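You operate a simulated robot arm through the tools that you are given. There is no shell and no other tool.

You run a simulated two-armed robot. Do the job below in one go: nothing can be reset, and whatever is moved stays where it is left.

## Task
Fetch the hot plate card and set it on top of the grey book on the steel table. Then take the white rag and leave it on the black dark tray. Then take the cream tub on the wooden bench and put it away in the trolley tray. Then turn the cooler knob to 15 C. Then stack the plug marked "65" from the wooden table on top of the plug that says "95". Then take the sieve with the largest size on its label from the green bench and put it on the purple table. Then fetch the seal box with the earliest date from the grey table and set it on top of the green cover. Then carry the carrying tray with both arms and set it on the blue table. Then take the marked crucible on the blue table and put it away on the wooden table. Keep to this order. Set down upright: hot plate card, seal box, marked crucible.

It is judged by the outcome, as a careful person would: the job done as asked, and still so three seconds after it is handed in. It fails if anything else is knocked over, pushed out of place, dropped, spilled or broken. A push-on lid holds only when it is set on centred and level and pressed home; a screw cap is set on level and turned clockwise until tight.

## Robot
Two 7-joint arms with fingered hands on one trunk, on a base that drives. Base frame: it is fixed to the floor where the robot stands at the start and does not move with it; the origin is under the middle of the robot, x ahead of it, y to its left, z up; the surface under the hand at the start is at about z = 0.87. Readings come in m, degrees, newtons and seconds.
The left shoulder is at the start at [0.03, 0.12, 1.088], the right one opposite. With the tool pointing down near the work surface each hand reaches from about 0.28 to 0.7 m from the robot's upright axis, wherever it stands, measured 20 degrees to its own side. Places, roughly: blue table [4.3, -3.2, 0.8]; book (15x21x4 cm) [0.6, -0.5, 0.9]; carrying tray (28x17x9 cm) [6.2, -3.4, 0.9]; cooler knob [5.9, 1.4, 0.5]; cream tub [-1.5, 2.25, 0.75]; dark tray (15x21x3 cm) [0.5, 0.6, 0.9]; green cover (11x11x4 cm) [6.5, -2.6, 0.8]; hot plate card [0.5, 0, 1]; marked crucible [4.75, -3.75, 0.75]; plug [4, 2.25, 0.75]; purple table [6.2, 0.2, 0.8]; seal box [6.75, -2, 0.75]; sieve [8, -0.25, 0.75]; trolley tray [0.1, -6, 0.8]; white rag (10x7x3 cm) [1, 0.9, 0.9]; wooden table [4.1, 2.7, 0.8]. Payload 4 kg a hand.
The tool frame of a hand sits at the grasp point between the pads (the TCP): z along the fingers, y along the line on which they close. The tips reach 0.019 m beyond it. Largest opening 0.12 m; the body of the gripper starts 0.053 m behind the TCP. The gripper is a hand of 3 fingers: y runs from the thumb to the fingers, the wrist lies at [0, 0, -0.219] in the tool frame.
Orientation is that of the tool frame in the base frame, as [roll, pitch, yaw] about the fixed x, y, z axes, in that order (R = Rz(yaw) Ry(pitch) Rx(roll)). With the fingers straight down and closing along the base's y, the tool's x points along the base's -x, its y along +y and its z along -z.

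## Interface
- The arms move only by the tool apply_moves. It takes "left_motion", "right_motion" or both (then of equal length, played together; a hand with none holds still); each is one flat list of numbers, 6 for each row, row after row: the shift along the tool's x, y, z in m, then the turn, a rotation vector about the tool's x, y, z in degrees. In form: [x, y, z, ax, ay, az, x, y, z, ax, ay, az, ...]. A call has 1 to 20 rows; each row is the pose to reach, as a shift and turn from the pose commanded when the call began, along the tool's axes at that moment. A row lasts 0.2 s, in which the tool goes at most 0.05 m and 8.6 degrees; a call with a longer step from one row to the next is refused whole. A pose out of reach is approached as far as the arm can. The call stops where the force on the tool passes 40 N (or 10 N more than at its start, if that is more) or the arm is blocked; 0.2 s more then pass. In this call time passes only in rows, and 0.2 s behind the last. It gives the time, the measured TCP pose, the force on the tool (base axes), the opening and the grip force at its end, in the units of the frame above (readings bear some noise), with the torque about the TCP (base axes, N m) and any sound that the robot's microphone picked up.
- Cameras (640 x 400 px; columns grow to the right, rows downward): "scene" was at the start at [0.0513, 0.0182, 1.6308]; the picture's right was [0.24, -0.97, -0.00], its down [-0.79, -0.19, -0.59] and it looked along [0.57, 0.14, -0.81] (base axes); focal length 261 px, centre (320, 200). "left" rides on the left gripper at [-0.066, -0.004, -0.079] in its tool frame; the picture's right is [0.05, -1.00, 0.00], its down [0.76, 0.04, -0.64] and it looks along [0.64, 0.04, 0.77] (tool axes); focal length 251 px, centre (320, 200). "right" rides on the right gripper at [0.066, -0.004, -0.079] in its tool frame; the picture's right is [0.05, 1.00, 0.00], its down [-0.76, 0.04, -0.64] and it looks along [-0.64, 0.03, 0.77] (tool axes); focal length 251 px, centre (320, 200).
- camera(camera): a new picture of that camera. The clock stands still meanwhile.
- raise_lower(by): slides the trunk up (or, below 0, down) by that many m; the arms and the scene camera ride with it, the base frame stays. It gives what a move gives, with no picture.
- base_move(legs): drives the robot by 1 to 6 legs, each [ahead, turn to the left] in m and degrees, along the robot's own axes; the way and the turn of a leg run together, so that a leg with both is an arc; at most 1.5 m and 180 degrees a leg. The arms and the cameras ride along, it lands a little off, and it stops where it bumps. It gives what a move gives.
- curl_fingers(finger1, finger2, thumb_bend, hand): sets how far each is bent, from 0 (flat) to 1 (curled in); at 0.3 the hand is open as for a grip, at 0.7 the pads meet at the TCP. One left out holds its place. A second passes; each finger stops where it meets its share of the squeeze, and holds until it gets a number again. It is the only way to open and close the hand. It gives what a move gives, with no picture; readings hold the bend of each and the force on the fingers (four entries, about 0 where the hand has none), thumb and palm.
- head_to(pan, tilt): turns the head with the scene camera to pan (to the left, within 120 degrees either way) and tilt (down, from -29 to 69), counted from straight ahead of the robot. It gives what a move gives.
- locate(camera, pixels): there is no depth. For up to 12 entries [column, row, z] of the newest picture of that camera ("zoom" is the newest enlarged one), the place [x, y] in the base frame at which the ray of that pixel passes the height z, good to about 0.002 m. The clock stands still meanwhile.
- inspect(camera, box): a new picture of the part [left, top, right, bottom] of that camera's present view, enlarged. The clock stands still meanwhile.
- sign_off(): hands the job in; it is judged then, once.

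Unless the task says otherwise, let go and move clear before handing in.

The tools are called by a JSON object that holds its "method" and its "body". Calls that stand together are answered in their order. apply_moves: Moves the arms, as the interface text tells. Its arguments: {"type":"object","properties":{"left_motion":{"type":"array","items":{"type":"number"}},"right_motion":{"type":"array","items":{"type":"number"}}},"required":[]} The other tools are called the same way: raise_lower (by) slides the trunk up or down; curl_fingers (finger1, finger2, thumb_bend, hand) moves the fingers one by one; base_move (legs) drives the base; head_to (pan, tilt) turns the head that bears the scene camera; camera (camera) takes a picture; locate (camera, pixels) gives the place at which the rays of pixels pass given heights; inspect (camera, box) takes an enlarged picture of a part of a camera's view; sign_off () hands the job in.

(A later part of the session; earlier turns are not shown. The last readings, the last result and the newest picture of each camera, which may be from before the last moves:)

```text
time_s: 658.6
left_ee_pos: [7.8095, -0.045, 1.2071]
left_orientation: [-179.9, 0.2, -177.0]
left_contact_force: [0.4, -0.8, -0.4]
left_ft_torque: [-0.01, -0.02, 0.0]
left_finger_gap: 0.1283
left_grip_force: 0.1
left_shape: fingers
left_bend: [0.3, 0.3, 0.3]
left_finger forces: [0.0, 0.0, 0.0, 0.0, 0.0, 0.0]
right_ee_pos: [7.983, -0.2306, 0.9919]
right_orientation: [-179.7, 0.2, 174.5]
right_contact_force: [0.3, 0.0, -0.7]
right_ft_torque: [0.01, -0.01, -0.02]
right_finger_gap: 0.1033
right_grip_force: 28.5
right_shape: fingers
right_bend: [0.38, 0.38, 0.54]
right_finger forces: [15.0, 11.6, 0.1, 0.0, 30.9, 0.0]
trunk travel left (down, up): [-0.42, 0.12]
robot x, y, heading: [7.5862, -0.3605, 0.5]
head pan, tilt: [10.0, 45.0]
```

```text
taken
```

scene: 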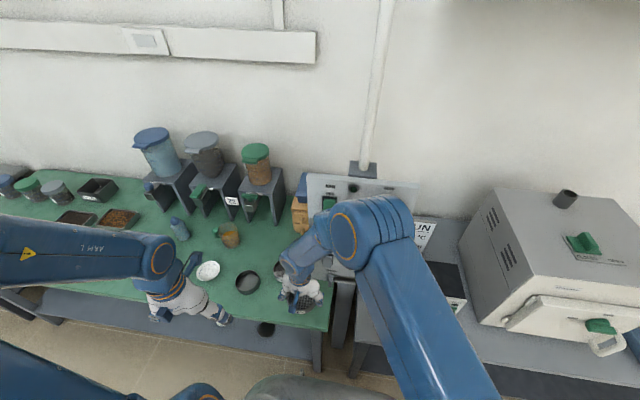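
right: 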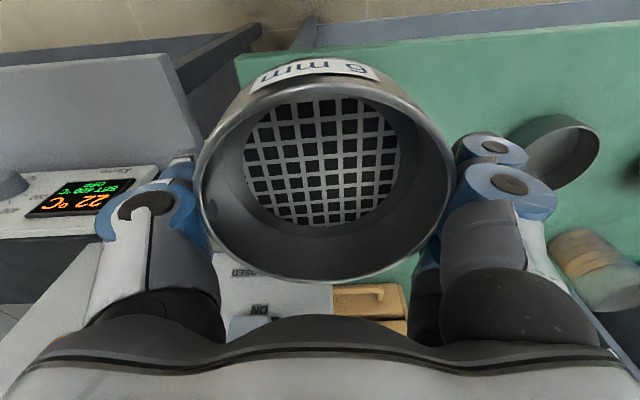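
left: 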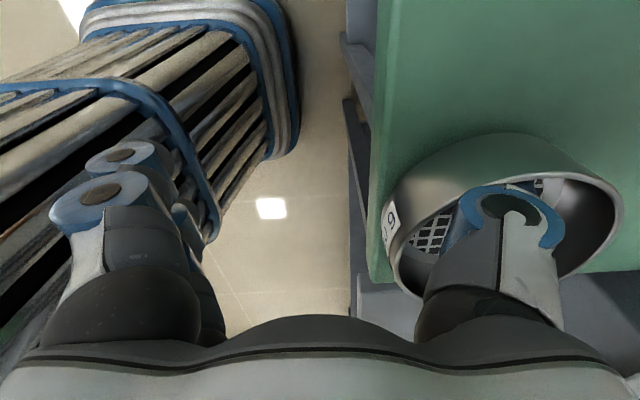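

The sieve is held and clear. I will raise it, back away, and turn around toward the purple table.

{"method": "apply_moves", "body": {"right_motion": [0.02, -0.005, -0.04, 0, 0, 0, 0.04, -0.01, -0.08, 0, 0, 0, 0.06, -0.015, -0.12, 0, 0, 0, 0.08, -0.02, -0.16, 0, 0, 0]}}

{"method": "base_move", "body": {"legs": [[-0.28, 0]]}}

{"method": "base_move", "body": {"legs": [[0, 30]]}}

{"method": "base_move", "body": {"legs": [[0, 30]]}}

{"method": "base_move", "body": {"legs": [[0, 30]]}}

{"method": "head_to", "body": {"pan": 60, "tilt": 35}}

{"method": "camera", "body": {"camera": "scene"}}

```text
time_s: 659.6
left_ee_pos: [7.8087, -0.0454, 1.2077]
left_orientation: [-180.0, 0.2, -177.0]
left_contact_force: [-0.1, 0.0, -0.4]
left_ft_torque: [0.02, -0.01, 0.0]
left_finger_gap: 0.1287
left_grip_force: 0.0
left_shape: fingers
left_bend: [0.3, 0.3, 0.3]
left_finger forces: [0.0, 0.0, 0.0, 0.1, 0.0, 0.0]
right_ee_pos: [7.8983, -0.2439, 1.1522]
right_orientation: [-179.8, 0.3, 174.5]
right_contact_force: [0.2, 0.3, -1.5]
right_ft_torque: [-0.03, -0.02, 0.01]
right_finger_gap: 0.1035
right_grip_force: 28.3
right_shape: fingers
right_bend: [0.38, 0.38, 0.54]
right_finger forces: [14.9, 11.4, 0.1, 0.1, 30.4, 0.0]
trunk travel left (down, up): [-0.42, 0.12]
robot x, y, heading: [7.5828, -0.3636, 0.7]
head pan, tilt: [10.0, 45.0]
```

```text
time_s: 661.5
left_ee_pos: [7.5272, -0.0473, 1.2067]
left_orientation: [-179.9, 0.2, -177.0]
left_contact_force: [0.4, 0.2, 0.1]
left_ft_torque: [-0.02, -0.02, 0.01]
left_finger_gap: 0.1281
left_grip_force: 0.1
left_shape: fingers
left_bend: [0.3, 0.3, 0.3]
left_finger forces: [0.0, 0.0, 0.0, 0.0, 0.0, 0.0]
right_ee_pos: [7.617, -0.2467, 1.1514]
right_orientation: [-179.8, 0.3, 174.3]
right_contact_force: [-0.1, 1.0, -1.6]
right_ft_torque: [-0.01, -0.01, -0.03]
right_finger_gap: 0.1036
right_grip_force: 28.6
right_shape: fingers
right_bend: [0.38, 0.38, 0.54]
right_finger forces: [14.8, 11.4, 0.0, 0.1, 30.5, 0.0]
trunk travel left (down, up): [-0.42, 0.12]
robot x, y, heading: [7.3018, -0.3674, 0.6]
head pan, tilt: [10.0, 45.0]
```

```text
time_s: 663.7
left_ee_pos: [7.3341, 0.022, 1.2066]
left_orientation: [-179.9, 0.1, -146.9]
left_contact_force: [-0.1, -0.4, -0.4]
left_ft_torque: [0.02, 0.03, 0.03]
left_finger_gap: 0.1283
left_grip_force: 0.1
left_shape: fingers
left_bend: [0.3, 0.3, 0.3]
left_finger forces: [0.0, 0.0, 0.0, 0.1, 0.0, 0.0]
right_ee_pos: [7.512, -0.1048, 1.1519]
right_orientation: [-179.8, 0.4, -155.5]
right_contact_force: [0.1, 0.1, -0.6]
right_ft_torque: [0.0, -0.05, 0.01]
right_finger_gap: 0.1034
right_grip_force: 28.8
right_shape: fingers
right_bend: [0.38, 0.39, 0.54]
right_finger forces: [14.5, 12.2, 0.1, 0.0, 30.3, 0.1]
trunk travel left (down, up): [-0.42, 0.12]
robot x, y, heading: [7.3132, -0.3895, 30.1]
head pan, tilt: [10.0, 45.0]
stopped in leg 1: the robot was blocked; the commanded pose is now the measured one
```

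```text
time_s: 665.6
left_ee_pos: [7.1283, -0.0218, 1.2087]
left_orientation: [-179.9, 0.3, -117.1]
left_contact_force: [-0.4, -0.7, 0.3]
left_ft_torque: [0.05, 0.02, 0.01]
left_finger_gap: 0.1284
left_grip_force: 0.1
left_shape: fingers
left_bend: [0.3, 0.3, 0.3]
left_finger forces: [0.0, 0.1, 0.1, 0.0, 0.0, 0.0]
right_ee_pos: [7.3447, -0.0425, 1.1529]
right_orientation: [-180.0, 0.4, -125.9]
right_contact_force: [-0.3, -0.6, -1.6]
right_ft_torque: [0.01, 0.0, 0.0]
right_finger_gap: 0.103
right_grip_force: 27.4
right_shape: fingers
right_bend: [0.38, 0.39, 0.54]
right_finger forces: [14.4, 11.8, 0.0, 0.0, 29.7, 0.0]
trunk travel left (down, up): [-0.42, 0.12]
robot x, y, heading: [7.3351, -0.4029, 60.3]
head pan, tilt: [10.0, 45.0]
```

```text
time_s: 667.5
left_ee_pos: [6.9642, -0.1775, 1.2082]
left_orientation: [-179.9, 0.1, -86.8]
left_contact_force: [0.0, -0.4, 1.1]
left_ft_torque: [0.03, 0.05, 0.01]
left_finger_gap: 0.1285
left_grip_force: 0.1
left_shape: fingers
left_bend: [0.3, 0.3, 0.3]
left_finger forces: [0.0, 0.0, 0.0, 0.1, 0.0, 0.0]
right_ee_pos: [7.1609, -0.0853, 1.1507]
right_orientation: [-179.8, 0.3, -95.3]
right_contact_force: [-0.5, -0.4, -1.4]
right_ft_torque: [0.03, 0.04, 0.02]
right_finger_gap: 0.103
right_grip_force: 27.7
right_shape: fingers
right_bend: [0.38, 0.39, 0.54]
right_finger forces: [14.3, 11.7, 0.0, 0.1, 29.3, 0.1]
trunk travel left (down, up): [-0.42, 0.12]
robot x, y, heading: [7.3622, -0.4028, 90.0]
head pan, tilt: [10.0, 45.0]
```

```text
time_s: 668.6
left_ee_pos: [6.9619, -0.1777, 1.2063]
left_orientation: [-180.0, 0.2, -86.8]
left_contact_force: [0.0, -0.3, 0.3]
left_ft_torque: [0.01, -0.02, 0.01]
left_finger_gap: 0.1284
left_grip_force: 0.1
left_shape: fingers
left_bend: [0.3, 0.3, 0.3]
left_finger forces: [0.0, 0.1, 0.0, 0.0, 0.1, 0.0]
right_ee_pos: [7.1588, -0.086, 1.1509]
right_orientation: [-179.8, 0.3, -95.4]
right_contact_force: [-0.1, 0.0, -0.7]
right_ft_torque: [0.03, 0.02, 0.01]
right_finger_gap: 0.1031
right_grip_force: 28.3
right_shape: fingers
right_bend: [0.38, 0.39, 0.53]
right_finger forces: [14.3, 11.9, 0.1, 0.1, 29.3, 0.0]
trunk travel left (down, up): [-0.42, 0.12]
robot x, y, heading: [7.3619, -0.4069, 90.3]
head pan, tilt: [60.0, 35.0]
```

```text
taken
```

scene: 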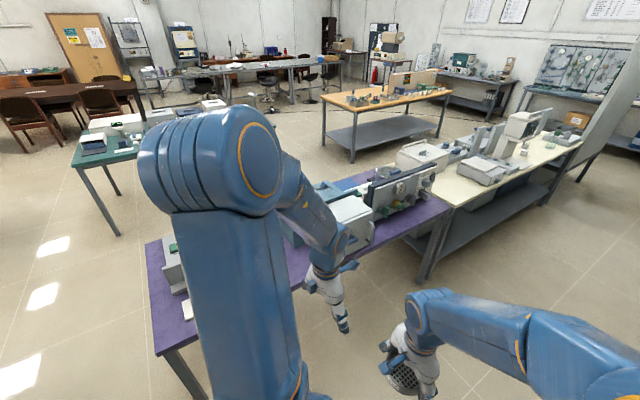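

The purple table is on the left. I will turn the rest of the way to face it.

{"method": "base_move", "body": {"legs": [[0, 30]]}}

{"method": "base_move", "body": {"legs": [[0, 30]]}}

{"method": "base_move", "body": {"legs": [[0, 30]]}}

{"method": "head_to", "body": {"pan": -5, "tilt": 40}}

{"method": "camera", "body": {"camera": "scene"}}

```text
time_s: 670.5
left_ee_pos: [6.9049, -0.4092, 1.2086]
left_orientation: [-180.0, 0.2, -56.5]
left_contact_force: [0.0, 1.0, 0.5]
left_ft_torque: [-0.02, 0.02, 0.02]
left_finger_gap: 0.1282
left_grip_force: 0.1
left_shape: fingers
left_bend: [0.3, 0.3, 0.3]
left_finger forces: [0.0, 0.0, 0.0, 0.1, 0.1, 0.0]
right_ee_pos: [7.0297, -0.2328, 1.1518]
right_orientation: [-179.8, 0.3, -65.3]
right_contact_force: [1.0, 0.1, -1.0]
right_ft_torque: [0.02, 0.03, 0.01]
right_finger_gap: 0.1032
right_grip_force: 27.6
right_shape: fingers
right_bend: [0.38, 0.39, 0.53]
right_finger forces: [14.1, 11.6, 0.1, 0.0, 28.8, 0.0]
trunk travel left (down, up): [-0.42, 0.12]
robot x, y, heading: [7.3839, -0.3914, 120.5]
head pan, tilt: [60.0, 35.0]
```

```text
time_s: 672.4
left_ee_pos: [6.9744, -0.6466, 1.2074]
left_orientation: [-179.9, 0.0, -26.8]
left_contact_force: [0.2, -0.4, -0.4]
left_ft_torque: [-0.01, 0.0, -0.02]
left_finger_gap: 0.1285
left_grip_force: 0.0
left_shape: fingers
left_bend: [0.3, 0.3, 0.3]
left_finger forces: [0.0, 0.0, 0.1, 0.0, 0.0, 0.0]
right_ee_pos: [6.9943, -0.43, 1.1498]
right_orientation: [-179.7, 0.3, -35.5]
right_contact_force: [0.8, -1.0, -0.6]
right_ft_torque: [0.02, 0.02, 0.04]
right_finger_gap: 0.1028
right_grip_force: 26.1
right_shape: fingers
right_bend: [0.38, 0.39, 0.53]
right_finger forces: [14.0, 11.4, 0.1, 0.0, 28.1, 0.0]
trunk travel left (down, up): [-0.42, 0.12]
robot x, y, heading: [7.3981, -0.3701, 150.4]
head pan, tilt: [60.0, 35.0]
```

```text
time_s: 674.3
left_ee_pos: [7.168, -0.821, 1.2062]
left_orientation: [180.0, 0.1, 3.2]
left_contact_force: [0.2, -0.3, 0.6]
left_ft_torque: [0.0, -0.03, 0.01]
left_finger_gap: 0.1282
left_grip_force: 0.1
left_shape: fingers
left_bend: [0.3, 0.3, 0.3]
left_finger forces: [0.1, 0.0, 0.0, 0.1, 0.1, 0.0]
right_ee_pos: [7.0763, -0.6224, 1.1498]
right_orientation: [-179.8, 0.3, -5.5]
right_contact_force: [0.1, -0.3, -1.7]
right_ft_torque: [0.01, -0.02, -0.01]
right_finger_gap: 0.1027
right_grip_force: 26.2
right_shape: fingers
right_bend: [0.38, 0.39, 0.53]
right_finger forces: [14.0, 11.2, 0.1, 0.1, 27.8, 0.0]
trunk travel left (down, up): [-0.42, 0.12]
robot x, y, heading: [7.3967, -0.3398, -179.9]
head pan, tilt: [60.0, 35.0]
```

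```text
time_s: 675.6
left_ee_pos: [7.1691, -0.8189, 1.2069]
left_orientation: [-179.9, 0.2, 3.2]
left_contact_force: [-0.4, -0.9, -0.2]
left_ft_torque: [0.01, 0.02, 0.04]
left_finger_gap: 0.1284
left_grip_force: 0.0
left_shape: fingers
left_bend: [0.3, 0.3, 0.3]
left_finger forces: [0.1, 0.1, 0.0, 0.0, 0.1, 0.0]
right_ee_pos: [7.0777, -0.6228, 1.1515]
right_orientation: [-179.7, 0.4, -5.5]
right_contact_force: [0.1, -0.1, -0.8]
right_ft_torque: [0.02, 0.01, 0.02]
right_finger_gap: 0.1024
right_grip_force: 27.1
right_shape: fingers
right_bend: [0.38, 0.39, 0.53]
right_finger forces: [13.8, 11.2, 0.0, 0.1, 27.4, 0.1]
trunk travel left (down, up): [-0.42, 0.12]
robot x, y, heading: [7.3942, -0.3397, -180.0]
head pan, tilt: [-5.0, 40.0]
```

```text
taken
```

scene: 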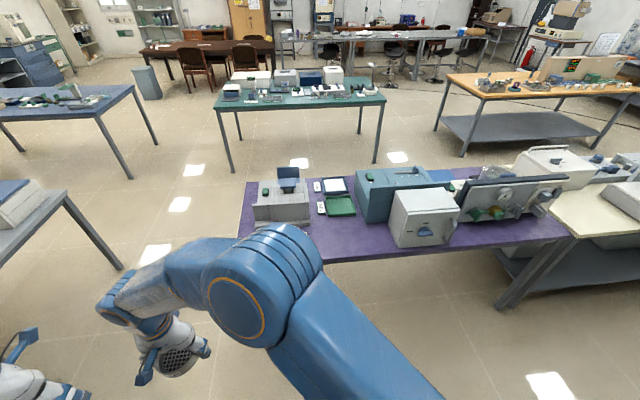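

The purple table is ahead, with a free strip near (350,235) along its near edge. I will zoom and measure it.

{"method": "inspect", "body": {"camera": "scene", "box": [230, 160, 480, 280]}}

{"method": "locate", "body": {"camera": "scene", "pixels": [[350, 235, 0.8], [245, 237, 0.8], [330, 262, 0.8], [390, 250, 0.8], [322, 218, 0.8], [357, 214, 0.8], [309, 225, 0.8], [255, 225, 0.8], [388, 225, 0.8], [470, 235, 0.8], [565, 238, 0.8]]}}

```text
2.56 times, centred on (355, 220) of scene
```

zoom: 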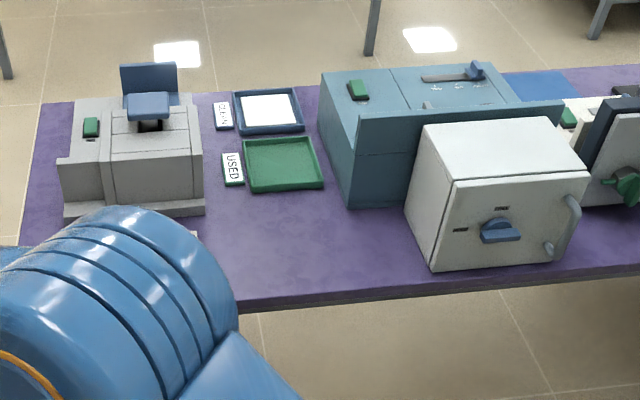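

```text
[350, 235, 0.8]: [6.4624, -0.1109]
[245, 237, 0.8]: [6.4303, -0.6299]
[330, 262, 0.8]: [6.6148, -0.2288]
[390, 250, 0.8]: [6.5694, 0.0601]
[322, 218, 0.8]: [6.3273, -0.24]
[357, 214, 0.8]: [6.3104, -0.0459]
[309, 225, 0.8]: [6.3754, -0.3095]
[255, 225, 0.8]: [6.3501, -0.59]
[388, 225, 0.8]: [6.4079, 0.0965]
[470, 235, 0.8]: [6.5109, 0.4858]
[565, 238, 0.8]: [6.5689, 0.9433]
```

Free space lies between the green tray (x < 6.33) and the near edge (x ≈ 6.6), around (6.47, −0.14). I will drive 0.36 m closer and move the sieve there.

{"method": "base_move", "body": {"legs": [[0.36, 0]]}}

{"method": "apply_moves", "body": {"right_motion": [0, -0.045, 0, 0, 0, 0, 0, -0.09, 0, 0, 0, 0, 0, -0.135, 0, 0, 0, 0, 0, -0.18, 0, 0, 0, 0, 0, -0.225, 0, 0, 0, 0, 0, -0.27, 0, 0, 0, 0, 0, -0.315, 0, 0, 0, 0, 0, -0.36, 0, 0, 0, 0, 0, -0.405, 0, 0, 0, 0, 0, -0.45, 0, 0, 0, 0]}}

{"method": "head_to", "body": {"pan": -5, "tilt": 52}}

{"method": "camera", "body": {"camera": "scene"}}

```text
time_s: 678.0
left_ee_pos: [6.8069, -0.8208, 1.2074]
left_orientation: [-179.8, 0.0, 3.4]
left_contact_force: [0.2, -1.0, -0.2]
left_ft_torque: [-0.01, -0.01, 0.0]
left_finger_gap: 0.1282
left_grip_force: 0.1
left_shape: fingers
left_bend: [0.3, 0.3, 0.3]
left_finger forces: [0.0, 0.0, 0.0, 0.0, 0.1, 0.0]
right_ee_pos: [6.7165, -0.6236, 1.1507]
right_orientation: [-179.8, 0.3, -5.4]
right_contact_force: [0.5, 0.7, 0.3]
right_ft_torque: [-0.01, 0.01, -0.03]
right_finger_gap: 0.1025
right_grip_force: 26.6
right_shape: fingers
right_bend: [0.38, 0.39, 0.53]
right_finger forces: [13.8, 11.3, 0.0, 0.0, 27.5, 0.0]
trunk travel left (down, up): [-0.42, 0.12]
robot x, y, heading: [7.0308, -0.3431, -179.9]
head pan, tilt: [-5.0, 40.0]
```

```text
time_s: 680.1
left_ee_pos: [6.8069, -0.8202, 1.2064]
left_orientation: [-180.0, 0.3, 3.3]
left_contact_force: [-0.6, -0.9, 0.3]
left_ft_torque: [0.02, 0.0, 0.02]
left_finger_gap: 0.1283
left_grip_force: 0.0
left_shape: fingers
left_bend: [0.3, 0.3, 0.3]
left_finger forces: [0.0, 0.1, 0.1, 0.0, 0.0, 0.0]
right_ee_pos: [6.7488, -0.173, 1.1527]
right_orientation: [-179.8, 0.2, -5.3]
right_contact_force: [-0.1, 0.4, -1.1]
right_ft_torque: [0.02, 0.02, 0.01]
right_finger_gap: 0.1026
right_grip_force: 24.4
right_shape: fingers
right_bend: [0.38, 0.39, 0.53]
right_finger forces: [13.2, 10.5, 0.1, 0.1, 25.7, 0.0]
right hand out of reach, approached as far as the arm can: row 10
trunk travel left (down, up): [-0.42, 0.12]
robot x, y, heading: [7.0366, -0.3433, -179.9]
head pan, tilt: [-5.0, 40.0]
```

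```text
time_s: 680.9
left_ee_pos: [6.8085, -0.8222, 1.2057]
left_orientation: [-180.0, 0.2, 3.3]
left_contact_force: [-0.4, -0.1, -0.7]
left_ft_torque: [0.03, 0.0, 0.01]
left_finger_gap: 0.1284
left_grip_force: 0.0
left_shape: fingers
left_bend: [0.3, 0.3, 0.3]
left_finger forces: [0.0, 0.0, 0.1, 0.0, 0.0, 0.1]
right_ee_pos: [6.7473, -0.1759, 1.1519]
right_orientation: [-179.7, 0.2, -5.4]
right_contact_force: [0.5, 0.4, -2.2]
right_ft_torque: [-0.01, 0.01, -0.01]
right_finger_gap: 0.1025
right_grip_force: 24.8
right_shape: fingers
right_bend: [0.38, 0.39, 0.53]
right_finger forces: [13.1, 10.6, 0.0, 0.1, 25.7, 0.1]
trunk travel left (down, up): [-0.42, 0.12]
robot x, y, heading: [7.0329, -0.3442, -180.0]
head pan, tilt: [-5.0, 52.0]
```

```text
taken
```

scene: 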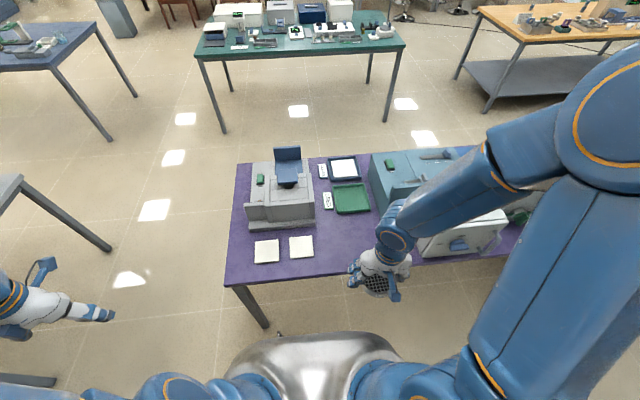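

{"method": "locate", "body": {"camera": "scene", "pixels": [[345, 240, 0.79], [314, 258, 0.79], [313, 236, 0.79], [333, 215, 0.79], [370, 212, 0.79], [420, 258, 0.79], [375, 270, 0.79], [330, 275, 0.79], [412, 225, 0.79]]}}

{"method": "camera", "body": {"camera": "right"}}

```text
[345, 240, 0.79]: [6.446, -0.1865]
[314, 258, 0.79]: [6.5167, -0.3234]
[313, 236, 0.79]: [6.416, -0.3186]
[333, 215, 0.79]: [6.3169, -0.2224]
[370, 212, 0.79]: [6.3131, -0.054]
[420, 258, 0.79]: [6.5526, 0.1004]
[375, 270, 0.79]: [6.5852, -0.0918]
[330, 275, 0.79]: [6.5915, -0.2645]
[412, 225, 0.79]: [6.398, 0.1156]
```

```text
taken
```

right: 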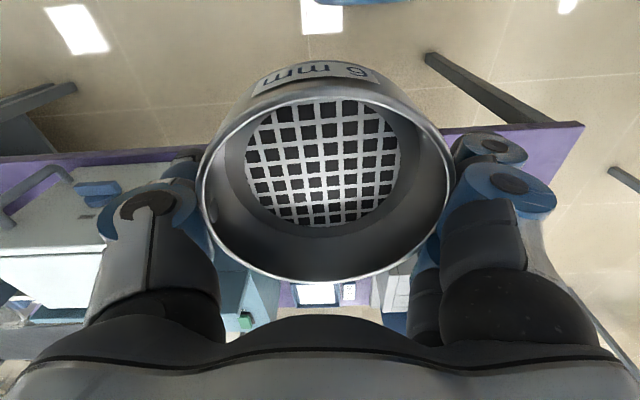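

I will carry the sieve over (6.47, −0.12) and lower it to a few centimetres above the table.

{"method": "apply_moves", "body": {"right_motion": [-0.0402, -0.0042, 0, 0, 0, 0, -0.0803, -0.0085, 0, 0, 0, 0, -0.1205, -0.0127, 0, 0, 0, 0, -0.1606, -0.017, 0, 0, 0, 0, -0.2008, -0.0212, 0, 0, 0, 0, -0.2409, -0.0255, 0, 0, 0, 0, -0.2811, -0.0297, 0, 0, 0, 0, -0.2811, -0.0297, 0.045, 0, 0, 0, -0.2811, -0.0297, 0.09, 0, 0, 0, -0.2811, -0.0297, 0.135, 0, 0, 0, -0.2811, -0.0297, 0.18, 0, 0, 0, -0.2811, -0.0297, 0.225, 0, 0, 0, -0.2811, -0.0297, 0.27, 0, 0, 0]}}

{"method": "camera", "body": {"camera": "scene"}}

{"method": "camera", "body": {"camera": "right"}}

```text
time_s: 683.7
left_ee_pos: [6.8063, -0.8213, 1.2066]
left_orientation: [-179.9, 0.1, 3.3]
left_contact_force: [-0.6, -0.6, -0.1]
left_ft_torque: [0.03, -0.03, 0.0]
left_finger_gap: 0.1282
left_grip_force: 0.1
left_shape: fingers
left_bend: [0.3, 0.3, 0.3]
left_finger forces: [0.0, 0.1, 0.1, 0.0, 0.0, 0.0]
right_ee_pos: [6.4682, -0.1173, 0.8838]
right_orientation: [-179.8, 0.3, -5.4]
right_contact_force: [-0.7, 0.4, -1.5]
right_ft_torque: [-0.03, -0.01, 0.0]
right_finger_gap: 0.1025
right_grip_force: 24.3
right_shape: fingers
right_bend: [0.38, 0.39, 0.53]
right_finger forces: [12.8, 10.3, 0.0, 0.1, 25.0, 0.0]
trunk travel left (down, up): [-0.42, 0.12]
robot x, y, heading: [7.0328, -0.3422, -179.6]
head pan, tilt: [-5.0, 52.0]
```

```text
taken
```

scene: 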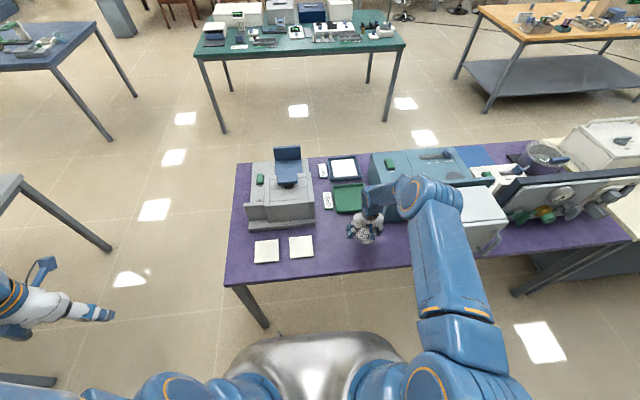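

```text
taken
```

right: 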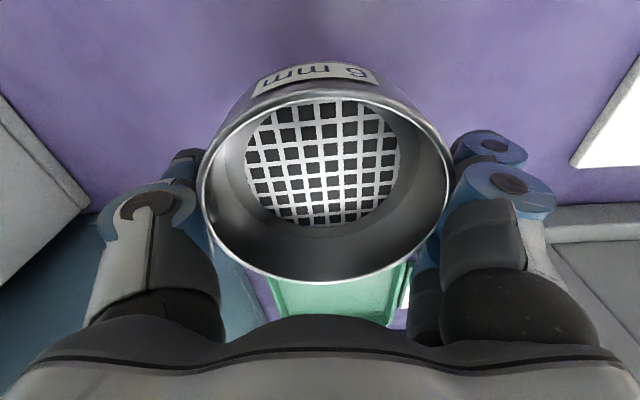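

The space below is free. I will lower until the sieve touches the table.

{"method": "apply_moves", "body": {"right_motion": [0, 0, 0.01, 0, 0, 0, 0, 0, 0.02, 0, 0, 0, 0, 0, 0.03, 0, 0, 0, 0, 0, 0.04, 0, 0, 0, 0, 0, 0.05, 0, 0, 0]}}

{"method": "apply_moves", "body": {"right_motion": [0, 0, 0.003, 0, 0, 0, 0, 0, 0.006, 0, 0, 0]}}

{"method": "apply_moves", "body": {"right_motion": [0, 0, 0.002, 0, 0, 0, 0, 0, 0.004, 0, 0, 0]}}

```text
time_s: 684.9
left_ee_pos: [6.8078, -0.8213, 1.2075]
left_orientation: [-179.9, 0.1, 3.3]
left_contact_force: [-0.1, 0.4, 0.1]
left_ft_torque: [-0.01, 0.0, -0.01]
left_finger_gap: 0.1284
left_grip_force: 0.0
left_shape: fingers
left_bend: [0.3, 0.3, 0.3]
left_finger forces: [0.1, 0.1, 0.0, 0.1, 0.1, 0.1]
right_ee_pos: [6.4678, -0.1191, 0.8351]
right_orientation: [-179.9, 0.3, -5.4]
right_contact_force: [0.4, -0.2, -0.6]
right_ft_torque: [0.02, 0.0, -0.02]
right_finger_gap: 0.1027
right_grip_force: 24.2
right_shape: fingers
right_bend: [0.38, 0.39, 0.53]
right_finger forces: [12.9, 10.3, 0.0, 0.0, 25.0, 0.0]
trunk travel left (down, up): [-0.42, 0.12]
robot x, y, heading: [7.0336, -0.3415, -180.2]
head pan, tilt: [-5.0, 52.0]
```

```text
time_s: 685.5
left_ee_pos: [6.8083, -0.8208, 1.2062]
left_orientation: [-179.9, 0.2, 3.2]
left_contact_force: [-0.4, 0.7, -0.3]
left_ft_torque: [-0.01, 0.02, 0.0]
left_finger_gap: 0.1282
left_grip_force: 0.3
left_shape: fingers
left_bend: [0.3, 0.3, 0.3]
left_finger forces: [0.0, 0.1, 0.0, 0.1, 0.0, 0.1]
right_ee_pos: [6.4675, -0.1192, 0.8288]
right_orientation: [-179.8, 0.3, -5.5]
right_contact_force: [0.0, 0.1, -1.1]
right_ft_torque: [0.0, -0.03, 0.01]
right_finger_gap: 0.1026
right_grip_force: 24.4
right_shape: fingers
right_bend: [0.38, 0.39, 0.53]
right_finger forces: [12.9, 10.2, 0.1, 0.0, 25.0, 0.0]
trunk travel left (down, up): [-0.42, 0.12]
robot x, y, heading: [7.0312, -0.3432, -179.7]
head pan, tilt: [-5.0, 52.0]
```

```text
time_s: 686.1
left_ee_pos: [6.8063, -0.821, 1.2067]
left_orientation: [-180.0, 0.1, 3.3]
left_contact_force: [0.3, -0.1, -1.3]
left_ft_torque: [0.03, 0.01, -0.02]
left_finger_gap: 0.1283
left_grip_force: 0.3
left_shape: fingers
left_bend: [0.3, 0.3, 0.3]
left_finger forces: [0.0, 0.0, 0.0, 0.0, 0.0, 0.0]
right_ee_pos: [6.4678, -0.1187, 0.8251]
right_orientation: [-179.7, 0.2, -5.5]
right_contact_force: [0.8, 0.1, -0.6]
right_ft_torque: [0.01, 0.01, -0.02]
right_finger_gap: 0.1023
right_grip_force: 23.7
right_shape: fingers
right_bend: [0.38, 0.39, 0.53]
right_finger forces: [12.8, 10.2, 0.1, 0.0, 24.9, 0.1]
trunk travel left (down, up): [-0.42, 0.12]
robot x, y, heading: [7.0342, -0.3394, -179.9]
head pan, tilt: [-5.0, 52.0]
```

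{"method": "apply_moves", "body": {"right_motion": [0, 0, 0.002, 0, 0, 0, 0, 0, 0.004, 0, 0, 0]}}

{"method": "apply_moves", "body": {"right_motion": [0, 0, 0.002, 0, 0, 0, 0, 0, 0.004, 0, 0, 0]}}

{"method": "apply_moves", "body": {"right_motion": [0, 0, 0.002, 0, 0, 0, 0, 0, 0.004, 0, 0, 0]}}

{"method": "camera", "body": {"camera": "right"}}

```text
time_s: 686.7
left_ee_pos: [6.8075, -0.8225, 1.2076]
left_orientation: [-179.8, 0.0, 3.3]
left_contact_force: [-0.1, 0.1, 0.1]
left_ft_torque: [-0.02, -0.01, 0.01]
left_finger_gap: 0.1283
left_grip_force: 0.0
left_shape: fingers
left_bend: [0.3, 0.3, 0.3]
left_finger forces: [0.1, 0.1, 0.1, 0.1, 0.1, 0.1]
right_ee_pos: [6.4683, -0.1188, 0.8212]
right_orientation: [-179.8, 0.4, -5.4]
right_contact_force: [-0.3, -0.1, -0.6]
right_ft_torque: [0.01, 0.02, 0.0]
right_finger_gap: 0.1023
right_grip_force: 23.7
right_shape: fingers
right_bend: [0.38, 0.39, 0.53]
right_finger forces: [12.9, 10.1, 0.0, 0.0, 24.9, 0.1]
trunk travel left (down, up): [-0.42, 0.12]
robot x, y, heading: [7.0339, -0.3413, -179.9]
head pan, tilt: [-5.0, 52.0]
```

```text
time_s: 687.3
left_ee_pos: [6.8074, -0.8225, 1.2074]
left_orientation: [-179.9, 0.1, 3.3]
left_contact_force: [0.4, 0.3, -0.6]
left_ft_torque: [-0.01, 0.0, 0.04]
left_finger_gap: 0.1284
left_grip_force: 0.1
left_shape: fingers
left_bend: [0.3, 0.3, 0.3]
left_finger forces: [0.1, 0.1, 0.0, 0.1, 0.1, 0.0]
right_ee_pos: [6.4674, -0.1195, 0.8166]
right_orientation: [-179.7, 0.3, -5.3]
right_contact_force: [0.4, -0.8, -1.1]
right_ft_torque: [-0.01, 0.0, 0.0]
right_finger_gap: 0.1024
right_grip_force: 23.8
right_shape: fingers
right_bend: [0.38, 0.39, 0.53]
right_finger forces: [12.9, 10.2, 0.1, 0.0, 24.9, 0.0]
trunk travel left (down, up): [-0.42, 0.12]
robot x, y, heading: [7.0315, -0.3475, -180.0]
head pan, tilt: [-5.0, 52.0]
```

```text
time_s: 687.9
left_ee_pos: [6.807, -0.8218, 1.206]
left_orientation: [-179.9, 0.1, 3.1]
left_contact_force: [0.1, -0.3, 0.2]
left_ft_torque: [-0.01, 0.01, 0.0]
left_finger_gap: 0.1283
left_grip_force: 0.1
left_shape: fingers
left_bend: [0.3, 0.3, 0.3]
left_finger forces: [0.1, 0.1, 0.1, 0.0, 0.0, 0.0]
right_ee_pos: [6.4684, -0.1196, 0.8128]
right_orientation: [-179.9, 0.3, -5.3]
right_contact_force: [-0.1, -0.4, -1.6]
right_ft_torque: [0.01, 0.02, 0.0]
right_finger_gap: 0.1022
right_grip_force: 23.9
right_shape: fingers
right_bend: [0.38, 0.39, 0.53]
right_finger forces: [12.9, 10.2, 0.1, 0.0, 24.9, 0.0]
trunk travel left (down, up): [-0.42, 0.12]
robot x, y, heading: [7.0322, -0.3411, -179.7]
head pan, tilt: [-5.0, 52.0]
```

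```text
taken
```

right: 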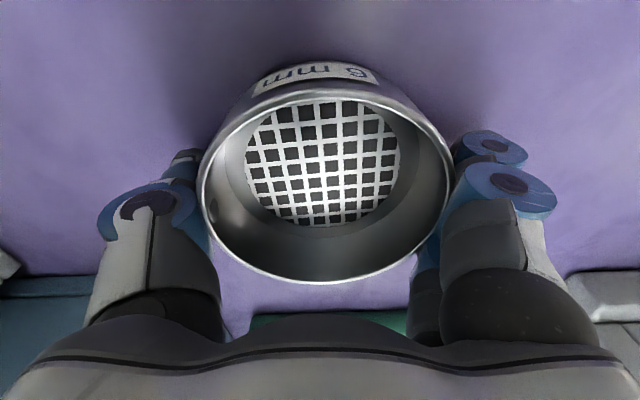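

No contact yet at 0.813. I will go on lowering in small steps.

{"method": "apply_moves", "body": {"right_motion": [0, 0, 0.003, 0, 0, 0, 0, 0, 0.006, 0, 0, 0]}}

{"method": "apply_moves", "body": {"right_motion": [0, 0, 0.002, 0, 0, 0, 0, 0, 0.004, 0, 0, 0]}}

{"method": "apply_moves", "body": {"right_motion": [0, 0, 0.002, 0, 0, 0, 0, 0, 0.004, 0, 0, 0]}}

```text
time_s: 688.5
left_ee_pos: [6.8065, -0.8226, 1.2053]
left_orientation: [-179.9, 0.1, 3.3]
left_contact_force: [-0.7, 1.1, 0.3]
left_ft_torque: [-0.01, 0.03, 0.02]
left_finger_gap: 0.1283
left_grip_force: 0.0
left_shape: fingers
left_bend: [0.3, 0.3, 0.3]
left_finger forces: [0.0, 0.0, 0.0, 0.0, 0.1, 0.0]
right_ee_pos: [6.4681, -0.1191, 0.8064]
right_orientation: [-179.8, 0.3, -5.4]
right_contact_force: [-0.1, 0.5, -0.9]
right_ft_torque: [0.03, -0.01, 0.01]
right_finger_gap: 0.1027
right_grip_force: 24.4
right_shape: fingers
right_bend: [0.38, 0.39, 0.53]
right_finger forces: [12.9, 10.2, 0.1, 0.0, 24.8, 0.1]
trunk travel left (down, up): [-0.42, 0.12]
robot x, y, heading: [7.034, -0.3431, -179.8]
head pan, tilt: [-5.0, 52.0]
```

```text
time_s: 689.1
left_ee_pos: [6.8086, -0.8212, 1.2064]
left_orientation: [-179.9, 0.3, 3.3]
left_contact_force: [0.8, 0.0, 0.1]
left_ft_torque: [0.0, -0.02, -0.01]
left_finger_gap: 0.1283
left_grip_force: 0.0
left_shape: fingers
left_bend: [0.3, 0.3, 0.3]
left_finger forces: [0.0, 0.1, 0.0, 0.0, 0.0, 0.1]
right_ee_pos: [6.4684, -0.1182, 0.8033]
right_orientation: [-179.8, 0.4, -5.4]
right_contact_force: [-0.1, 0.5, 5.5]
right_ft_torque: [-0.25, 0.0, 0.0]
right_finger_gap: 0.1025
right_grip_force: 25.5
right_shape: fingers
right_bend: [0.38, 0.39, 0.53]
right_finger forces: [14.1, 11.1, 0.0, 0.0, 25.2, 0.1]
trunk travel left (down, up): [-0.42, 0.12]
robot x, y, heading: [7.0321, -0.3434, -179.8]
head pan, tilt: [-5.0, 52.0]
```

```text
time_s: 689.7
left_ee_pos: [6.8119, -0.8234, 1.2086]
left_orientation: [-179.9, 0.3, 3.3]
left_contact_force: [0.4, -1.0, 0.4]
left_ft_torque: [-0.03, -0.01, 0.0]
left_finger_gap: 0.1283
left_grip_force: 0.0
left_shape: fingers
left_bend: [0.3, 0.3, 0.3]
left_finger forces: [0.0, 0.0, 0.1, 0.0, 0.0, 0.0]
right_ee_pos: [6.4675, -0.1193, 0.803]
right_orientation: [-179.7, 0.7, -5.4]
right_contact_force: [1.9, -1.1, 35.1]
right_ft_torque: [0.22, -0.23, -0.11]
right_finger_gap: 0.1025
right_grip_force: 35.2
right_shape: fingers
right_bend: [0.38, 0.39, 0.53]
right_finger forces: [16.8, 12.0, 0.0, 0.0, 42.4, 0.0]
trunk travel left (down, up): [-0.42, 0.12]
robot x, y, heading: [7.0338, -0.3432, -179.7]
head pan, tilt: [-5.0, 52.0]
```

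It is in contact (35 N is more than needed). I will ease up 3.5 mm and open the hand.

{"method": "apply_moves", "body": {"right_motion": [0, 0, -0.0035, 0, 0, 0]}}

{"method": "curl_fingers", "body": {"hand": "right", "finger1": 0.3, "finger2": 0.3, "thumb_bend": 0.4}}

{"method": "curl_fingers", "body": {"hand": "right", "finger1": 0.27, "finger2": 0.27, "thumb_bend": 0.3}}

{"method": "camera", "body": {"camera": "right"}}

```text
time_s: 690.1
left_ee_pos: [6.8073, -0.8217, 1.2061]
left_orientation: [-179.9, 0.3, 3.4]
left_contact_force: [0.2, 0.3, -0.6]
left_ft_torque: [-0.01, -0.01, 0.01]
left_finger_gap: 0.1282
left_grip_force: 0.0
left_shape: fingers
left_bend: [0.3, 0.3, 0.3]
left_finger forces: [0.0, 0.0, 0.0, 0.1, 0.0, 0.0]
right_ee_pos: [6.4671, -0.1182, 0.8035]
right_orientation: [-179.6, 0.3, -5.4]
right_contact_force: [-4.5, 1.8, 18.2]
right_ft_torque: [-0.14, -0.01, 0.09]
right_finger_gap: 0.1024
right_grip_force: 29.8
right_shape: fingers
right_bend: [0.38, 0.39, 0.53]
right_finger forces: [15.9, 12.1, 0.0, 0.1, 31.5, 0.1]
trunk travel left (down, up): [-0.42, 0.12]
robot x, y, heading: [7.0319, -0.3422, -179.7]
head pan, tilt: [-5.0, 52.0]
```

```text
time_s: 691.1
left_ee_pos: [6.8087, -0.8222, 1.2064]
left_orientation: [180.0, 0.2, 3.3]
left_contact_force: [0.0, -0.2, -0.3]
left_ft_torque: [-0.01, 0.0, -0.01]
left_finger_gap: 0.1284
left_grip_force: 0.0
left_shape: fingers
left_bend: [0.3, 0.3, 0.3]
left_finger forces: [0.1, 0.0, 0.0, 0.1, 0.0, 0.1]
right_ee_pos: [6.4693, -0.1195, 0.8016]
right_orientation: [-179.8, 0.2, -5.4]
right_contact_force: [2.4, -4.7, 7.7]
right_ft_torque: [0.41, -0.07, -0.13]
right_finger_gap: 0.1122
right_grip_force: 4.1
right_shape: fingers
right_bend: [0.3, 0.3, 0.41]
right_finger forces: [0.3, 0.2, 0.0, 0.0, 8.1, 0.0]
trunk travel left (down, up): [-0.42, 0.12]
robot x, y, heading: [7.0301, -0.3418, -179.8]
head pan, tilt: [-5.0, 52.0]
```

```text
time_s: 692.1
left_ee_pos: [6.8062, -0.8228, 1.2067]
left_orientation: [-179.9, 0.2, 3.3]
left_contact_force: [-0.4, 0.2, 0.3]
left_ft_torque: [-0.02, 0.02, -0.01]
left_finger_gap: 0.1282
left_grip_force: 0.1
left_shape: fingers
left_bend: [0.3, 0.3, 0.3]
left_finger forces: [0.0, 0.0, 0.1, 0.0, 0.1, 0.0]
right_ee_pos: [6.4672, -0.117, 0.802]
right_orientation: [-179.8, 0.3, -5.4]
right_contact_force: [0.3, 0.7, 0.3]
right_ft_torque: [0.0, -0.02, -0.04]
right_finger_gap: 0.1309
right_grip_force: 0.0
right_shape: fingers
right_bend: [0.27, 0.27, 0.3]
right_finger forces: [0.0, 0.0, 0.1, 0.0, 0.0, 0.1]
trunk travel left (down, up): [-0.42, 0.12]
robot x, y, heading: [7.0322, -0.3426, -180.0]
head pan, tilt: [-5.0, 52.0]
```

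```text
taken
```

right: 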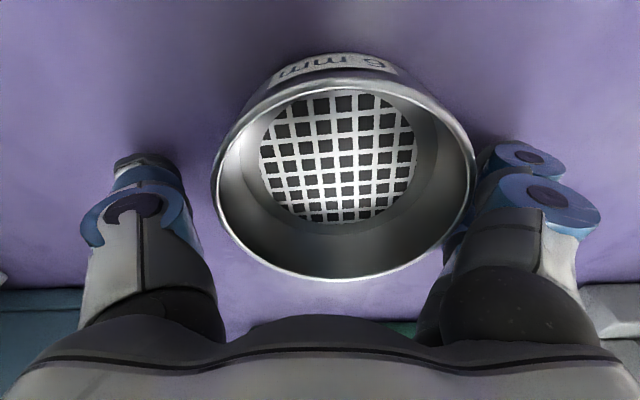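

The sieve is free. I will centre the hand over it and lift straight up.

{"method": "apply_moves", "body": {"right_motion": [0, 0.006, 0, 0, 0, 0, 0, 0.008, -0.03, 0, 0, 0, 0, 0.008, -0.07, 0, 0, 0, 0, 0.008, -0.11, 0, 0, 0, 0, 0.008, -0.15, 0, 0, 0, 0, 0.008, -0.19, 0, 0, 0, 0, 0.008, -0.23, 0, 0, 0, 0, 0.008, -0.27, 0, 0, 0, 0.04, 0.008, -0.3, 0, 0, 0, 0.08, 0.008, -0.3, 0, 0, 0, 0.12, 0.008, -0.3, 0, 0, 0, 0.16, 0.008, -0.3, 0, 0, 0]}}

{"method": "camera", "body": {"camera": "scene"}}

```text
time_s: 694.7
left_ee_pos: [6.8093, -0.8223, 1.2066]
left_orientation: [-179.8, 0.1, 3.3]
left_contact_force: [0.3, 0.7, 0.2]
left_ft_torque: [-0.02, 0.02, 0.0]
left_finger_gap: 0.1283
left_grip_force: 0.1
left_shape: fingers
left_bend: [0.3, 0.3, 0.3]
left_finger forces: [0.0, 0.1, 0.0, 0.0, 0.0, 0.0]
right_ee_pos: [6.6286, -0.1434, 1.1028]
right_orientation: [-179.8, 0.4, -5.4]
right_contact_force: [0.2, -0.4, -0.2]
right_ft_torque: [-0.02, 0.03, 0.0]
right_finger_gap: 0.1308
right_grip_force: 0.0
right_shape: fingers
right_bend: [0.27, 0.27, 0.3]
right_finger forces: [0.1, 0.1, 0.1, 0.0, 0.0, 0.1]
trunk travel left (down, up): [-0.42, 0.12]
robot x, y, heading: [7.0347, -0.3422, -179.9]
head pan, tilt: [-5.0, 52.0]
```

```text
taken
```

scene: 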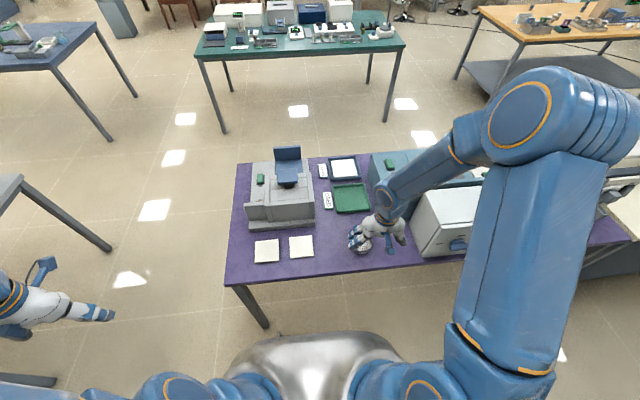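

The sieve is on the purple table. Next are the seal boxes on the grey table, so I will draw the hand in, back off a bit and look left toward it.

{"method": "apply_moves", "body": {"right_motion": [0.035, 0.03, 0, 0, 0, 0, 0.07, 0.06, 0, 0, 0, 0]}}

{"method": "base_move", "body": {"legs": [[-0.25, 0]]}}

{"method": "head_to", "body": {"pan": 75, "tilt": 35}}

{"method": "camera", "body": {"camera": "scene"}}

```text
time_s: 695.3
left_ee_pos: [6.8076, -0.8212, 1.207]
left_orientation: [-179.8, 0.2, 3.3]
left_contact_force: [-0.1, -0.4, 0.0]
left_ft_torque: [-0.02, 0.03, 0.02]
left_finger_gap: 0.1282
left_grip_force: 0.1
left_shape: fingers
left_bend: [0.3, 0.3, 0.3]
left_finger forces: [0.0, 0.0, 0.0, 0.0, 0.0, 0.0]
right_ee_pos: [6.6925, -0.211, 1.1015]
right_orientation: [-179.7, 0.4, -5.5]
right_contact_force: [0.4, 0.2, -0.4]
right_ft_torque: [-0.01, 0.02, -0.02]
right_finger_gap: 0.1306
right_grip_force: 0.1
right_shape: fingers
right_bend: [0.27, 0.27, 0.3]
right_finger forces: [0.1, 0.0, 0.0, 0.0, 0.0, 0.1]
trunk travel left (down, up): [-0.42, 0.12]
robot x, y, heading: [7.032, -0.3401, -179.8]
head pan, tilt: [-5.0, 52.0]
```

```text
time_s: 697.1
left_ee_pos: [7.0614, -0.8204, 1.2058]
left_orientation: [-179.9, 0.2, 3.3]
left_contact_force: [0.1, 0.0, -0.1]
left_ft_torque: [0.0, 0.0, 0.02]
left_finger_gap: 0.1283
left_grip_force: 0.1
left_shape: fingers
left_bend: [0.3, 0.3, 0.3]
left_finger forces: [0.0, 0.1, 0.0, 0.0, 0.0, 0.0]
right_ee_pos: [6.9448, -0.2082, 1.1013]
right_orientation: [-179.8, 0.3, -5.4]
right_contact_force: [-0.5, 0.7, 0.3]
right_ft_torque: [0.02, -0.02, 0.0]
right_finger_gap: 0.1306
right_grip_force: 0.0
right_shape: fingers
right_bend: [0.27, 0.27, 0.3]
right_finger forces: [0.1, 0.1, 0.1, 0.0, 0.1, 0.0]
trunk travel left (down, up): [-0.42, 0.12]
robot x, y, heading: [7.284, -0.3406, -179.7]
head pan, tilt: [-5.0, 52.0]
```

```text
time_s: 698.6
left_ee_pos: [7.0605, -0.8207, 1.2066]
left_orientation: [-179.9, 0.2, 3.4]
left_contact_force: [0.5, 0.3, 0.1]
left_ft_torque: [0.0, -0.03, -0.01]
left_finger_gap: 0.1285
left_grip_force: 0.1
left_shape: fingers
left_bend: [0.3, 0.3, 0.3]
left_finger forces: [0.0, 0.1, 0.1, 0.1, 0.0, 0.1]
right_ee_pos: [6.9454, -0.209, 1.102]
right_orientation: [-179.8, 0.3, -5.3]
right_contact_force: [-0.5, 0.2, -0.3]
right_ft_torque: [-0.02, 0.01, -0.02]
right_finger_gap: 0.1308
right_grip_force: 0.0
right_shape: fingers
right_bend: [0.27, 0.27, 0.3]
right_finger forces: [0.0, 0.0, 0.0, 0.0, 0.0, 0.0]
trunk travel left (down, up): [-0.42, 0.12]
robot x, y, heading: [7.2881, -0.3417, -179.8]
head pan, tilt: [75.0, 35.0]
```

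```text
taken
```

scene: 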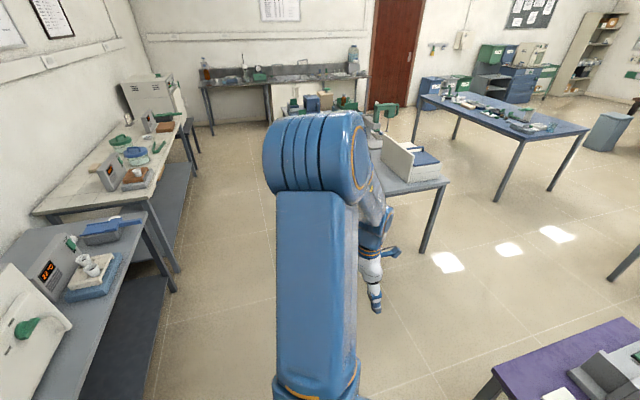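

The left arm hides the grey table. I will turn left to face it.

{"method": "base_move", "body": {"legs": [[0, 30]]}}

{"method": "base_move", "body": {"legs": [[0, 30]]}}

{"method": "base_move", "body": {"legs": [[0, 20]]}}

{"method": "head_to", "body": {"pan": -12, "tilt": 35}}

{"method": "camera", "body": {"camera": "scene"}}

```text
time_s: 700.5
left_ee_pos: [7.3327, -0.8669, 1.208]
left_orientation: [180.0, 0.3, 33.3]
left_contact_force: [1.0, -0.2, 0.4]
left_ft_torque: [0.0, 0.0, 0.01]
left_finger_gap: 0.1285
left_grip_force: 0.0
left_shape: fingers
left_bend: [0.3, 0.3, 0.3]
left_finger forces: [0.1, 0.1, 0.0, 0.0, 0.0, 0.0]
right_ee_pos: [6.9274, -0.3946, 1.1026]
right_orientation: [-179.7, 0.3, 24.6]
right_contact_force: [0.4, 0.3, 1.0]
right_ft_torque: [0.0, 0.0, -0.02]
right_finger_gap: 0.1307
right_grip_force: 0.1
right_shape: fingers
right_bend: [0.27, 0.27, 0.3]
right_finger forces: [0.0, 0.0, 0.0, 0.0, 0.1, 0.0]
trunk travel left (down, up): [-0.42, 0.12]
robot x, y, heading: [7.275, -0.3159, -149.6]
head pan, tilt: [75.0, 35.0]
```

```text
time_s: 702.4
left_ee_pos: [7.6017, -0.763, 1.2081]
left_orientation: [179.9, 0.0, 63.7]
left_contact_force: [-1.6, 0.1, 0.4]
left_ft_torque: [-0.02, -0.03, 0.02]
left_finger_gap: 0.1286
left_grip_force: 0.2
left_shape: fingers
left_bend: [0.3, 0.3, 0.3]
left_finger forces: [0.1, 0.1, 0.0, 0.1, 0.0, 0.0]
right_ee_pos: [7.0132, -0.5597, 1.1016]
right_orientation: [-179.8, 0.3, 55.1]
right_contact_force: [-0.7, -0.2, 0.0]
right_ft_torque: [-0.02, -0.01, -0.03]
right_finger_gap: 0.131
right_grip_force: 0.0
right_shape: fingers
right_bend: [0.27, 0.27, 0.3]
right_finger forces: [0.1, 0.0, 0.0, 0.1, 0.1, 0.0]
trunk travel left (down, up): [-0.42, 0.12]
robot x, y, heading: [7.2469, -0.302, -118.9]
head pan, tilt: [75.0, 35.0]
```

```text
time_s: 703.9
left_ee_pos: [7.7371, -0.6144, 1.2089]
left_orientation: [-180.0, 0.3, 83.9]
left_contact_force: [-1.0, -0.2, 0.1]
left_ft_torque: [-0.03, -0.01, -0.04]
left_finger_gap: 0.1281
left_grip_force: 0.1
left_shape: fingers
left_bend: [0.3, 0.3, 0.3]
left_finger forces: [0.0, 0.0, 0.1, 0.1, 0.0, 0.0]
right_ee_pos: [7.1155, -0.6271, 1.1024]
right_orientation: [-179.9, 0.4, 75.1]
right_contact_force: [-0.8, 0.8, 0.1]
right_ft_torque: [-0.02, -0.03, -0.03]
right_finger_gap: 0.1312
right_grip_force: 0.0
right_shape: fingers
right_bend: [0.27, 0.27, 0.3]
right_finger forces: [0.1, 0.0, 0.0, 0.1, 0.0, 0.1]
trunk travel left (down, up): [-0.42, 0.12]
robot x, y, heading: [7.2277, -0.3039, -98.7]
head pan, tilt: [75.0, 35.0]
```

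```text
time_s: 705.5
left_ee_pos: [7.7399, -0.6165, 1.2062]
left_orientation: [-179.9, 0.2, 83.8]
left_contact_force: [0.0, 0.3, -0.2]
left_ft_torque: [0.03, 0.03, -0.01]
left_finger_gap: 0.1282
left_grip_force: 0.2
left_shape: fingers
left_bend: [0.3, 0.3, 0.3]
left_finger forces: [0.1, 0.0, 0.1, 0.0, 0.0, 0.1]
right_ee_pos: [7.1156, -0.629, 1.1013]
right_orientation: [-179.9, 0.4, 75.2]
right_contact_force: [-0.6, 0.2, 0.0]
right_ft_torque: [0.01, 0.01, -0.01]
right_finger_gap: 0.1311
right_grip_force: 0.1
right_shape: fingers
right_bend: [0.27, 0.27, 0.3]
right_finger forces: [0.0, 0.0, 0.1, 0.0, 0.1, 0.0]
trunk travel left (down, up): [-0.42, 0.12]
robot x, y, heading: [7.2311, -0.3065, -98.6]
head pan, tilt: [-12.0, 35.0]
```

```text
taken
```

scene: 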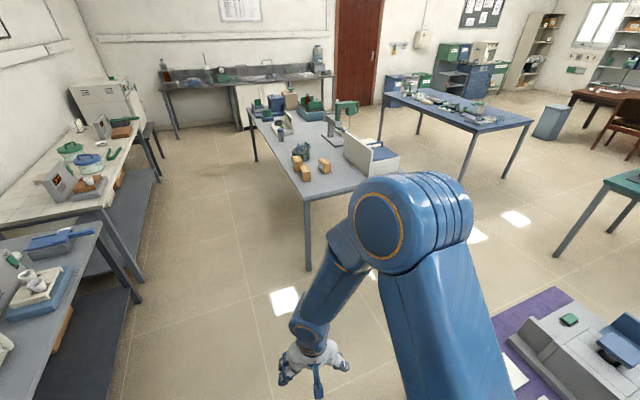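

The grey table is ahead with three small boxes at (297,163), (305,173) and (325,166). I will zoom and locate them.

{"method": "inspect", "body": {"camera": "scene", "box": [230, 80, 410, 210]}}

{"method": "locate", "body": {"camera": "scene", "pixels": [[307, 198, 0.8], [250, 118, 0.8], [297, 168, 0.8], [305, 179, 0.8], [325, 172, 0.8], [309, 270, 0], [255, 160, 0], [365, 188, 0.8]]}}

```text
3.08 times, centred on (320, 145) of scene
```

zoom: 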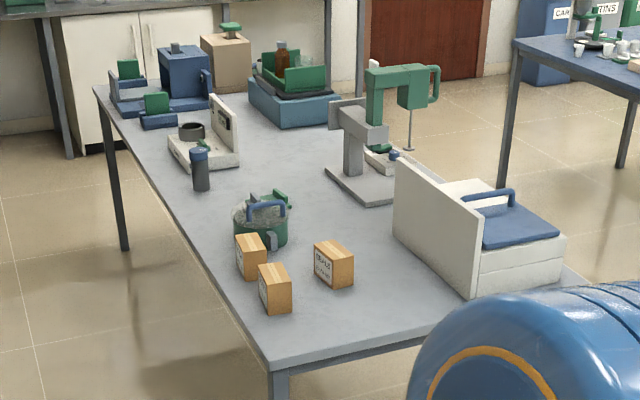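

```text
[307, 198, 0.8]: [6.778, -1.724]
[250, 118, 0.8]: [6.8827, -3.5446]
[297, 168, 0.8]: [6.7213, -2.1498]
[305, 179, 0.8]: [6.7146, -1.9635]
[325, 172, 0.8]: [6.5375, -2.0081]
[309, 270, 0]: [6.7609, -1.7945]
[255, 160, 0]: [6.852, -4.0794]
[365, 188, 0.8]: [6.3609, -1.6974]
```

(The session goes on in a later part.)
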